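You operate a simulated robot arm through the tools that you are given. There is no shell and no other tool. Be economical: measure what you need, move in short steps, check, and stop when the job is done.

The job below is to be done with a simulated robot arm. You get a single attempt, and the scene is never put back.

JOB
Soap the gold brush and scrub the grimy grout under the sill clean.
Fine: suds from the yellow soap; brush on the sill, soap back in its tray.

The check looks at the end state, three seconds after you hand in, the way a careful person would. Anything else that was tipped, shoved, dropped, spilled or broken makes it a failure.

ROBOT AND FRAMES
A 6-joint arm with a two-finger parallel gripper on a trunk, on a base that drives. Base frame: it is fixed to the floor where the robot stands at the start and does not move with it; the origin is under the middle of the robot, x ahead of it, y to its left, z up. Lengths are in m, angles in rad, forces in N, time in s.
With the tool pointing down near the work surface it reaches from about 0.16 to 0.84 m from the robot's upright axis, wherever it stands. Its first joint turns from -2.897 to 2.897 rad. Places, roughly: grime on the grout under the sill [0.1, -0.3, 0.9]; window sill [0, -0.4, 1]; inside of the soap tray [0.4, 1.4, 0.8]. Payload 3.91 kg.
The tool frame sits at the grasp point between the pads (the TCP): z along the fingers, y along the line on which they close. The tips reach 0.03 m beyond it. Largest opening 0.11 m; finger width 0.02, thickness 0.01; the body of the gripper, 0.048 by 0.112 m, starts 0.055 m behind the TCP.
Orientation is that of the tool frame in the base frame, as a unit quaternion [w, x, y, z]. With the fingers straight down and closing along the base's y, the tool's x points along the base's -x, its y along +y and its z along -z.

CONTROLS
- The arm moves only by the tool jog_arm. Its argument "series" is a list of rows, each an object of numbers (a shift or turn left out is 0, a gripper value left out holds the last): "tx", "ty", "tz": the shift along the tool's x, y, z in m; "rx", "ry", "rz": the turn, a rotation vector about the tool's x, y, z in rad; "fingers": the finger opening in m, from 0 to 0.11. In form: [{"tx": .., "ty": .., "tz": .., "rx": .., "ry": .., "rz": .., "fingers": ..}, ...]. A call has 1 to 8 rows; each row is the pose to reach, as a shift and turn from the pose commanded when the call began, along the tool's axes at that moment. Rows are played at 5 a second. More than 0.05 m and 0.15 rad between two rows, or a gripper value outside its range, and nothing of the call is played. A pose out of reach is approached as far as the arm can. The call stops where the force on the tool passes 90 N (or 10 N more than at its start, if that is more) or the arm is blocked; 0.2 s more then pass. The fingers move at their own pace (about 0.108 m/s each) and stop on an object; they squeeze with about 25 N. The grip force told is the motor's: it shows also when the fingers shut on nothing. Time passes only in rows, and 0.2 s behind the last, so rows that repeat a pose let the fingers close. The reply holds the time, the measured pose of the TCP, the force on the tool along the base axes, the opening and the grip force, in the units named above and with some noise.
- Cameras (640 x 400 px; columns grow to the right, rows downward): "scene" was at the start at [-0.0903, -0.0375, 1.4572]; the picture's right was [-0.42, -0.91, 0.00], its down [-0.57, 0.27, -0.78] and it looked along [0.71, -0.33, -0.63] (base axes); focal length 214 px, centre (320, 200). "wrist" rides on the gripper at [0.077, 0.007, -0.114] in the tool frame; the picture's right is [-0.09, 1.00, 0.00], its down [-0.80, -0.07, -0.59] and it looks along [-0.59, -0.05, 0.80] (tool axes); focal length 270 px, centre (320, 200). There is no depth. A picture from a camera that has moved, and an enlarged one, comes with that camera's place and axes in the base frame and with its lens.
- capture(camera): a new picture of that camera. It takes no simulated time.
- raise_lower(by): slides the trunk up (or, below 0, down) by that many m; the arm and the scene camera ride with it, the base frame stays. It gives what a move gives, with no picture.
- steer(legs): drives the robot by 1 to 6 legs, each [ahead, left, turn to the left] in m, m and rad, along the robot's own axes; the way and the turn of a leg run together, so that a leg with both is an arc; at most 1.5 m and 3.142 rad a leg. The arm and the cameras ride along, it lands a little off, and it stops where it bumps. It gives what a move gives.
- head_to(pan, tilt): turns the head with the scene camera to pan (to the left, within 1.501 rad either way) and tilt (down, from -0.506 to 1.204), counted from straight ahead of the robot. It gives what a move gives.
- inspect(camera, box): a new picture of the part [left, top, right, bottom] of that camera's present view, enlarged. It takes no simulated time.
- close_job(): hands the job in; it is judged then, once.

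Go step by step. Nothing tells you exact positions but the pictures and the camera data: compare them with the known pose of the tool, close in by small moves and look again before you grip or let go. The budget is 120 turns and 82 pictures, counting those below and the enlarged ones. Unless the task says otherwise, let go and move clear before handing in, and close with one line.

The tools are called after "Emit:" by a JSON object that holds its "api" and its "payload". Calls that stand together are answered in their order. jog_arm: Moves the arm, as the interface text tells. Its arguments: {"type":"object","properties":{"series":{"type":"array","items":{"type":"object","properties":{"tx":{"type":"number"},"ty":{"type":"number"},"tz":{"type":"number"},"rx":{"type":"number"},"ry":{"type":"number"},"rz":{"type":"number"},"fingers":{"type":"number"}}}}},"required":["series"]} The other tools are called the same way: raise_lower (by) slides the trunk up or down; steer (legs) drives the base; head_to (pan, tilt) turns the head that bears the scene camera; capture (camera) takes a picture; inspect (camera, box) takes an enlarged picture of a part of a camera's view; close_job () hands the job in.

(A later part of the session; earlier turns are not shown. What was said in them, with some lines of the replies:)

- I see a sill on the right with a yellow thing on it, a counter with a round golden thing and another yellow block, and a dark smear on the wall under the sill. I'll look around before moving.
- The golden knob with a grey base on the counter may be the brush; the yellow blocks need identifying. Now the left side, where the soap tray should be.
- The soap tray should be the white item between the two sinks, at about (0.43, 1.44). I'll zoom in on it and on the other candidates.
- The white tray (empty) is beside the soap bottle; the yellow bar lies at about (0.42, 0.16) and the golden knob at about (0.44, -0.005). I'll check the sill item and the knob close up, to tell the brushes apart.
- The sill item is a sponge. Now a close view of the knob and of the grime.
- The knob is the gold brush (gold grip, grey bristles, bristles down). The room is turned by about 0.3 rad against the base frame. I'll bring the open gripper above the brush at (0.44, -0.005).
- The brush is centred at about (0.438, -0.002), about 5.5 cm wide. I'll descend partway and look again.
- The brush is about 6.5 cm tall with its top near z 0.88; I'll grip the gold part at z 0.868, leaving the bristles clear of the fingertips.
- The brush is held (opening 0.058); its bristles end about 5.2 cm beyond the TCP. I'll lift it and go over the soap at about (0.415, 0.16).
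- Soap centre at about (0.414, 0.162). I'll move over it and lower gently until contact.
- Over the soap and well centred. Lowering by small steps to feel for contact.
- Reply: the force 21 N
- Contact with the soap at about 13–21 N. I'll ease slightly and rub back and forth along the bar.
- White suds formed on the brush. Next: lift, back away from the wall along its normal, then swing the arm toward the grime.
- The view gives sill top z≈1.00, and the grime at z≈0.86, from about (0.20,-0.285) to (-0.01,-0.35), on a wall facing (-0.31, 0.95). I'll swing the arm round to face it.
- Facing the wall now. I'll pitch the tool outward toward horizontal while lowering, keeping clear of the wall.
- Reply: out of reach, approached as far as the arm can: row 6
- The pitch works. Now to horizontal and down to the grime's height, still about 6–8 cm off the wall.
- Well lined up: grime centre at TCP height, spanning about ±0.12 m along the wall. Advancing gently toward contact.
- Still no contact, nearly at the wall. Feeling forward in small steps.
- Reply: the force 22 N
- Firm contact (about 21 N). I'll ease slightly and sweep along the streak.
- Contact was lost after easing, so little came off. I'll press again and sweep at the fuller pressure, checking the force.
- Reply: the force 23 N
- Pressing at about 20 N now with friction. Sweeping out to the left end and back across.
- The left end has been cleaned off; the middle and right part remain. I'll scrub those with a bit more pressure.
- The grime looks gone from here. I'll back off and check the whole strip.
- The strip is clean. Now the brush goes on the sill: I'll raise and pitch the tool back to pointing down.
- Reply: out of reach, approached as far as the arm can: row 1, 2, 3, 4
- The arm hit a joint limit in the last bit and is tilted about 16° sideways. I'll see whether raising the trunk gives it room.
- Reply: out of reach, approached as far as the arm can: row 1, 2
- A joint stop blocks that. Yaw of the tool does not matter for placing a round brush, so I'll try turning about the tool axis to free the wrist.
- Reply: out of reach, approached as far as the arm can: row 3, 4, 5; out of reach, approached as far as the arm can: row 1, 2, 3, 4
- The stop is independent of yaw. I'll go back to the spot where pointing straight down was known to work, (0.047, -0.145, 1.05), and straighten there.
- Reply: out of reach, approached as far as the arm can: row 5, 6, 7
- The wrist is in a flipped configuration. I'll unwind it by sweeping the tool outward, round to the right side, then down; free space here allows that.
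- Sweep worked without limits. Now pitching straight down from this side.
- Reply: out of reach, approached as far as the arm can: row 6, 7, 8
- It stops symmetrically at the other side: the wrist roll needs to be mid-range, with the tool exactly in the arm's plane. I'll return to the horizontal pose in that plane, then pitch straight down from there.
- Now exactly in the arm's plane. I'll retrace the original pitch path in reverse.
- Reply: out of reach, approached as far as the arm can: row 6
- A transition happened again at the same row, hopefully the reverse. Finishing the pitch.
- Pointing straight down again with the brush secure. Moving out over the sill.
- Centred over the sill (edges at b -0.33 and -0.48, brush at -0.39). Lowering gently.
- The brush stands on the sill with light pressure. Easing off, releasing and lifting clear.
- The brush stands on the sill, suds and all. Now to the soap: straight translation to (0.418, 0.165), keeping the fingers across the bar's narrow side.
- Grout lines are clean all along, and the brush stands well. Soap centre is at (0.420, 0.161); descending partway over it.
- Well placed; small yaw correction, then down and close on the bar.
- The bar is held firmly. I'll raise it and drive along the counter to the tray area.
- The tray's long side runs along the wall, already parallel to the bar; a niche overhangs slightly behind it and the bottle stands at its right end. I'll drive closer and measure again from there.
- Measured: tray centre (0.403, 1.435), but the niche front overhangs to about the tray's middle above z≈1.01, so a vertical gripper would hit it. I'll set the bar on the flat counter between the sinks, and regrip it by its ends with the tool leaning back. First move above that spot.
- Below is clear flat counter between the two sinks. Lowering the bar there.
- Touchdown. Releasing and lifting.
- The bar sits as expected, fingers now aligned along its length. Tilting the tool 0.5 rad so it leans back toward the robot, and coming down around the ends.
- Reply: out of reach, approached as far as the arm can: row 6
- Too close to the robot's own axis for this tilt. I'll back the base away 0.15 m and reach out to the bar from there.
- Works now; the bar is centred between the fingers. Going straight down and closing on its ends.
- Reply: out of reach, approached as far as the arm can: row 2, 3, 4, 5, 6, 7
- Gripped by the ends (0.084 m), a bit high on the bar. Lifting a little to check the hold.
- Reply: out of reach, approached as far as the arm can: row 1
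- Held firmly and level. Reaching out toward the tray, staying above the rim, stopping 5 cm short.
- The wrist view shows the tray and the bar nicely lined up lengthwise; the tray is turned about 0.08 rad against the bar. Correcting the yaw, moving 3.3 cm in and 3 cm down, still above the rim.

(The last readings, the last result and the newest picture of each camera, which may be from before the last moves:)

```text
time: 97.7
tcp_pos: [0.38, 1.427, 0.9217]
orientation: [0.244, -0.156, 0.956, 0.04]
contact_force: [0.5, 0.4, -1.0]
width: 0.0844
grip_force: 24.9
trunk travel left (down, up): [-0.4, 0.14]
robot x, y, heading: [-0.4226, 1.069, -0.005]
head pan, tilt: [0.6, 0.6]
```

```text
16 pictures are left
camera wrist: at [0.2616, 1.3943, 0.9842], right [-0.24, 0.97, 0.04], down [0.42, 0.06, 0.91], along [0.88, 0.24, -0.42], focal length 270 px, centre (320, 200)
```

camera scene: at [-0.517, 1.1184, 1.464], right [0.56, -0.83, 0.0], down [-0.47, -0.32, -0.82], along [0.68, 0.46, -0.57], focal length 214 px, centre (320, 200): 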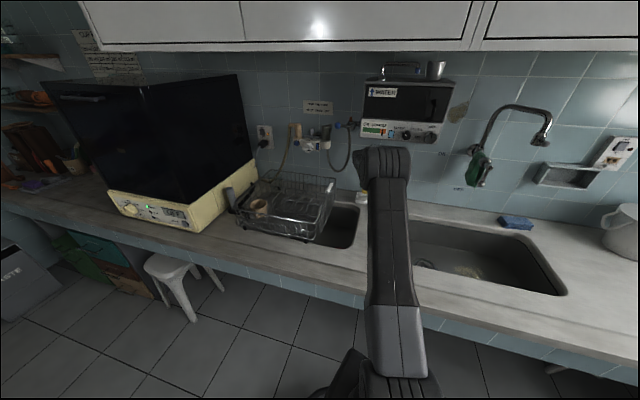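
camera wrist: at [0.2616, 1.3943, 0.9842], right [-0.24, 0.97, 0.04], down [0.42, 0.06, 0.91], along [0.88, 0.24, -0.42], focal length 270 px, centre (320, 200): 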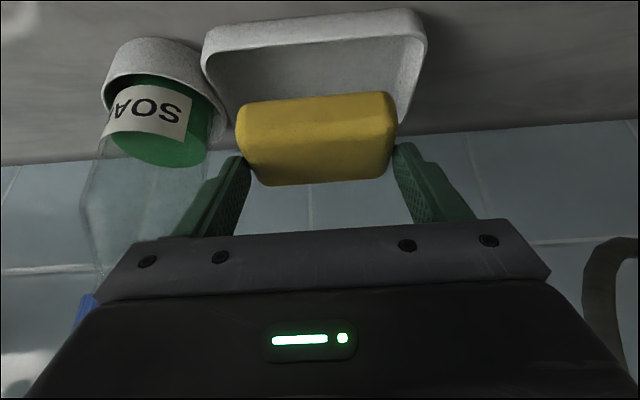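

The bar is now parallel to the tray and centred lengthwise; it needs 5 mm more toward the wall. Lowering to just at rim height.

Emit:
{"api": "jog_arm", "payload": {"series": [{"tx": -0.0044, "tz": 0.0024}, {"tx": 0.0052, "tz": 0.02}, {"tx": 0.0112, "tz": 0.0309}]}}

Emit:
{"api": "capture", "payload": {"camera": "wrist"}}

```text
time: 98.5
tcp_pos: [0.3846, 1.4293, 0.8874]
orientation: [0.245, -0.157, 0.956, 0.04]
contact_force: [-0.1, 0.1, -1.8]
width: 0.0843
grip_force: 25.4
trunk travel left (down, up): [-0.4, 0.14]
robot x, y, heading: [-0.4219, 1.0712, -0.0]
head pan, tilt: [0.6, 0.6]
```

```text
15 pictures are left
camera wrist: at [0.2666, 1.3964, 0.9508], right [-0.24, 0.97, 0.04], down [0.42, 0.07, 0.91], along [0.88, 0.24, -0.42], focal length 270 px, centre (320, 200)
```

wrist: 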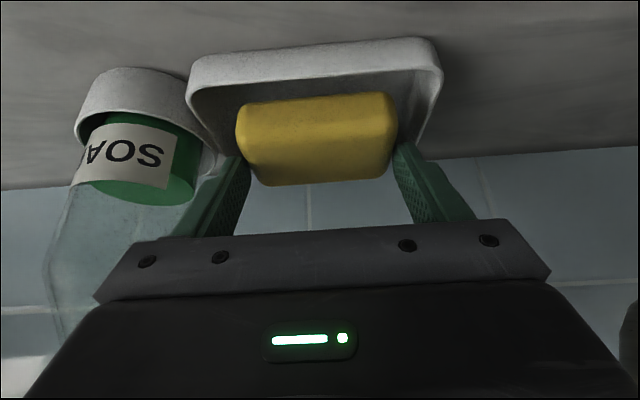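

Bar sits within the rim outline, both sides clear. A touch further in, then lowering stepwise to the tray floor.

Emit:
{"api": "jog_arm", "payload": {"series": [{"tx": -0.0026, "tz": 0.0014}, {"tx": 0.0012, "tz": 0.0084}]}}

Emit:
{"api": "jog_arm", "payload": {"series": [{"tx": 0.0019, "tz": 0.0035}, {"tx": 0.0034, "tz": 0.0061}]}}

Emit:
{"api": "capture", "payload": {"camera": "wrist"}}

```text
time: 99.1
tcp_pos: [0.389, 1.4311, 0.8784]
orientation: [0.245, -0.156, 0.956, 0.04]
contact_force: [0.3, 0.0, -1.1]
width: 0.0844
grip_force: 24.7
trunk travel left (down, up): [-0.4, 0.14]
robot x, y, heading: [-0.4194, 1.0702, -0.005]
head pan, tilt: [0.6, 0.6]
```

```text
time: 99.7
tcp_pos: [0.3882, 1.4313, 0.8719]
orientation: [0.245, -0.155, 0.956, 0.039]
contact_force: [0.2, -0.4, -1.0]
width: 0.0843
grip_force: 25.1
trunk travel left (down, up): [-0.4, 0.14]
robot x, y, heading: [-0.4219, 1.0673, -0.001]
head pan, tilt: [0.6, 0.6]
```

```text
14 pictures are left
camera wrist: at [0.2694, 1.3974, 0.9361], right [-0.24, 0.97, 0.04], down [0.42, 0.07, 0.91], along [0.88, 0.24, -0.42], focal length 270 px, centre (320, 200)
```

wrist: 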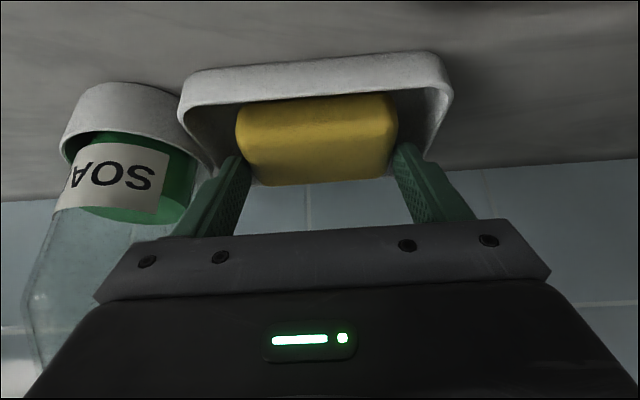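

The bar is below the rim without touching anything. A few millimetres more to the floor.

Emit:
{"api": "jog_arm", "payload": {"series": [{"tx": 0.0012, "tz": 0.0022}, {"tx": 0.0019, "tz": 0.0035}]}}

Emit:
{"api": "jog_arm", "payload": {"series": [{"tx": 0.001, "tz": 0.0018}, {"tx": 0.0014, "tz": 0.0026}]}}

```text
time: 100.3
tcp_pos: [0.3871, 1.4313, 0.8684]
orientation: [0.245, -0.156, 0.956, 0.04]
contact_force: [-0.2, 0.3, -1.1]
width: 0.0845
grip_force: 24.4
trunk travel left (down, up): [-0.4, 0.14]
robot x, y, heading: [-0.4219, 1.0672, -0.0]
head pan, tilt: [0.6, 0.6]
```

```text
time: 100.9
tcp_pos: [0.389, 1.4323, 0.8683]
orientation: [0.246, -0.156, 0.956, 0.04]
contact_force: [0.5, 1.1, 6.4]
width: 0.0845
grip_force: 25.4
trunk travel left (down, up): [-0.4, 0.14]
robot x, y, heading: [-0.4238, 1.0669, -0.003]
head pan, tilt: [0.6, 0.6]
```

Floor contact. Opening a little and withdrawing along the tool axis.

Emit:
{"api": "jog_arm", "payload": {"series": [{"fingers": 0.09}, {"fingers": 0.096}, {"fingers": 0.096}, {"tz": -0.03}, {"tz": -0.07}, {"tz": -0.11}, {"tz": -0.15}]}}

Emit:
{"api": "capture", "payload": {"camera": "wrist"}}

```text
time: 102.5
tcp_pos: [0.3195, 1.4106, 1.0002]
orientation: [0.244, -0.155, 0.956, 0.039]
contact_force: [-0.4, -0.2, -0.2]
width: 0.0959
grip_force: 0.1
trunk travel left (down, up): [-0.4, 0.14]
robot x, y, heading: [-0.4247, 1.069, -0.002]
head pan, tilt: [0.6, 0.6]
```

```text
13 pictures are left
camera wrist: at [0.2007, 1.377, 1.0629], right [-0.24, 0.97, 0.04], down [0.42, 0.06, 0.91], along [0.88, 0.24, -0.42], focal length 270 px, centre (320, 200)
```

wrist: 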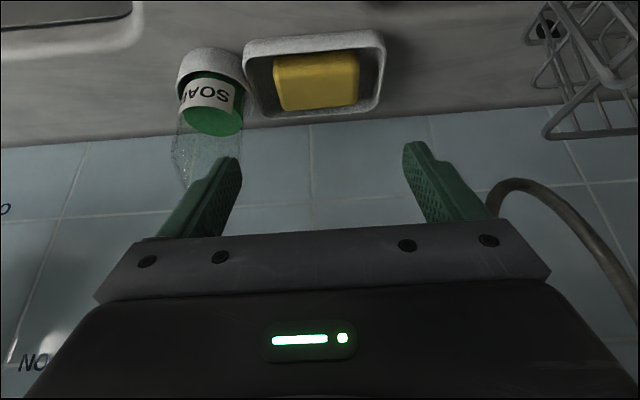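

The soap lies in its tray and the bottle stands. A last check of the sill and tray before handing in.

Emit:
{"api": "inspect", "payload": {"camera": "wrist", "box": [160, 10, 420, 150]}}

Emit:
{"api": "head_to", "payload": {"pan": -1.0, "tilt": 0.3}}

Emit:
{"api": "inspect", "payload": {"camera": "scene", "box": [160, 100, 480, 300]}}

```text
2.46 times, centred on (290, 80) of wrist
camera zoom: at [0.2007, 1.377, 1.0629], right [-0.24, 0.97, 0.04], down [0.42, 0.06, 0.91], along [0.88, 0.24, -0.42], focal length 665 px, centre (394, 495)
```

zoom: 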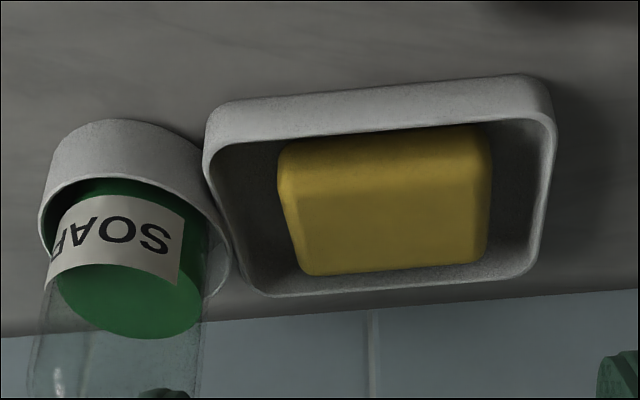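

```text
time: 104.2
tcp_pos: [0.3202, 1.4105, 0.9987]
orientation: [0.245, -0.155, 0.956, 0.04]
contact_force: [0.3, -0.2, 0.2]
width: 0.0958
grip_force: 0.1
trunk travel left (down, up): [-0.4, 0.14]
robot x, y, heading: [-0.4212, 1.0639, -0.002]
head pan, tilt: [-1.0, 0.3]
```

```text
2.00 times, centred on (320, 200) of scene
camera zoom: at [-0.5404, 0.9896, 1.4914], right [-0.84, -0.54, 0.0], down [-0.16, 0.25, -0.96], along [0.51, -0.8, -0.3], focal length 429 px, centre (320, 200)
```

zoom: 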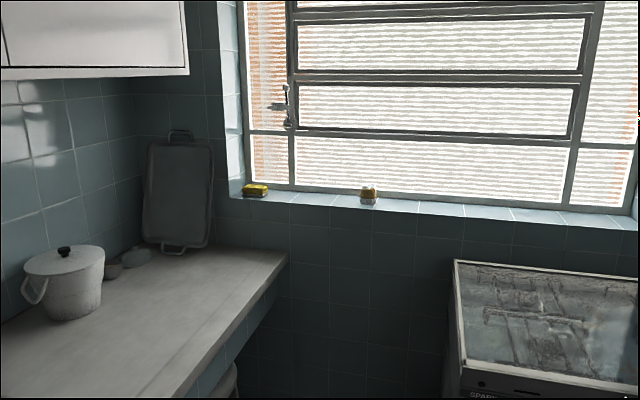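

The brush is on the sill, the grout is clean, the soap is flat in its tray and everything else is where it was. Handing in.

Emit:
{"api": "close_job", "payload": {}}

```text
The job is handed in.
```

I soaped the gold brush on the yellow soap and scrubbed the grout under the sill clean. The brush stands on the sill, the soap lies in its tray, and nothing else looks moved in the last pictures.
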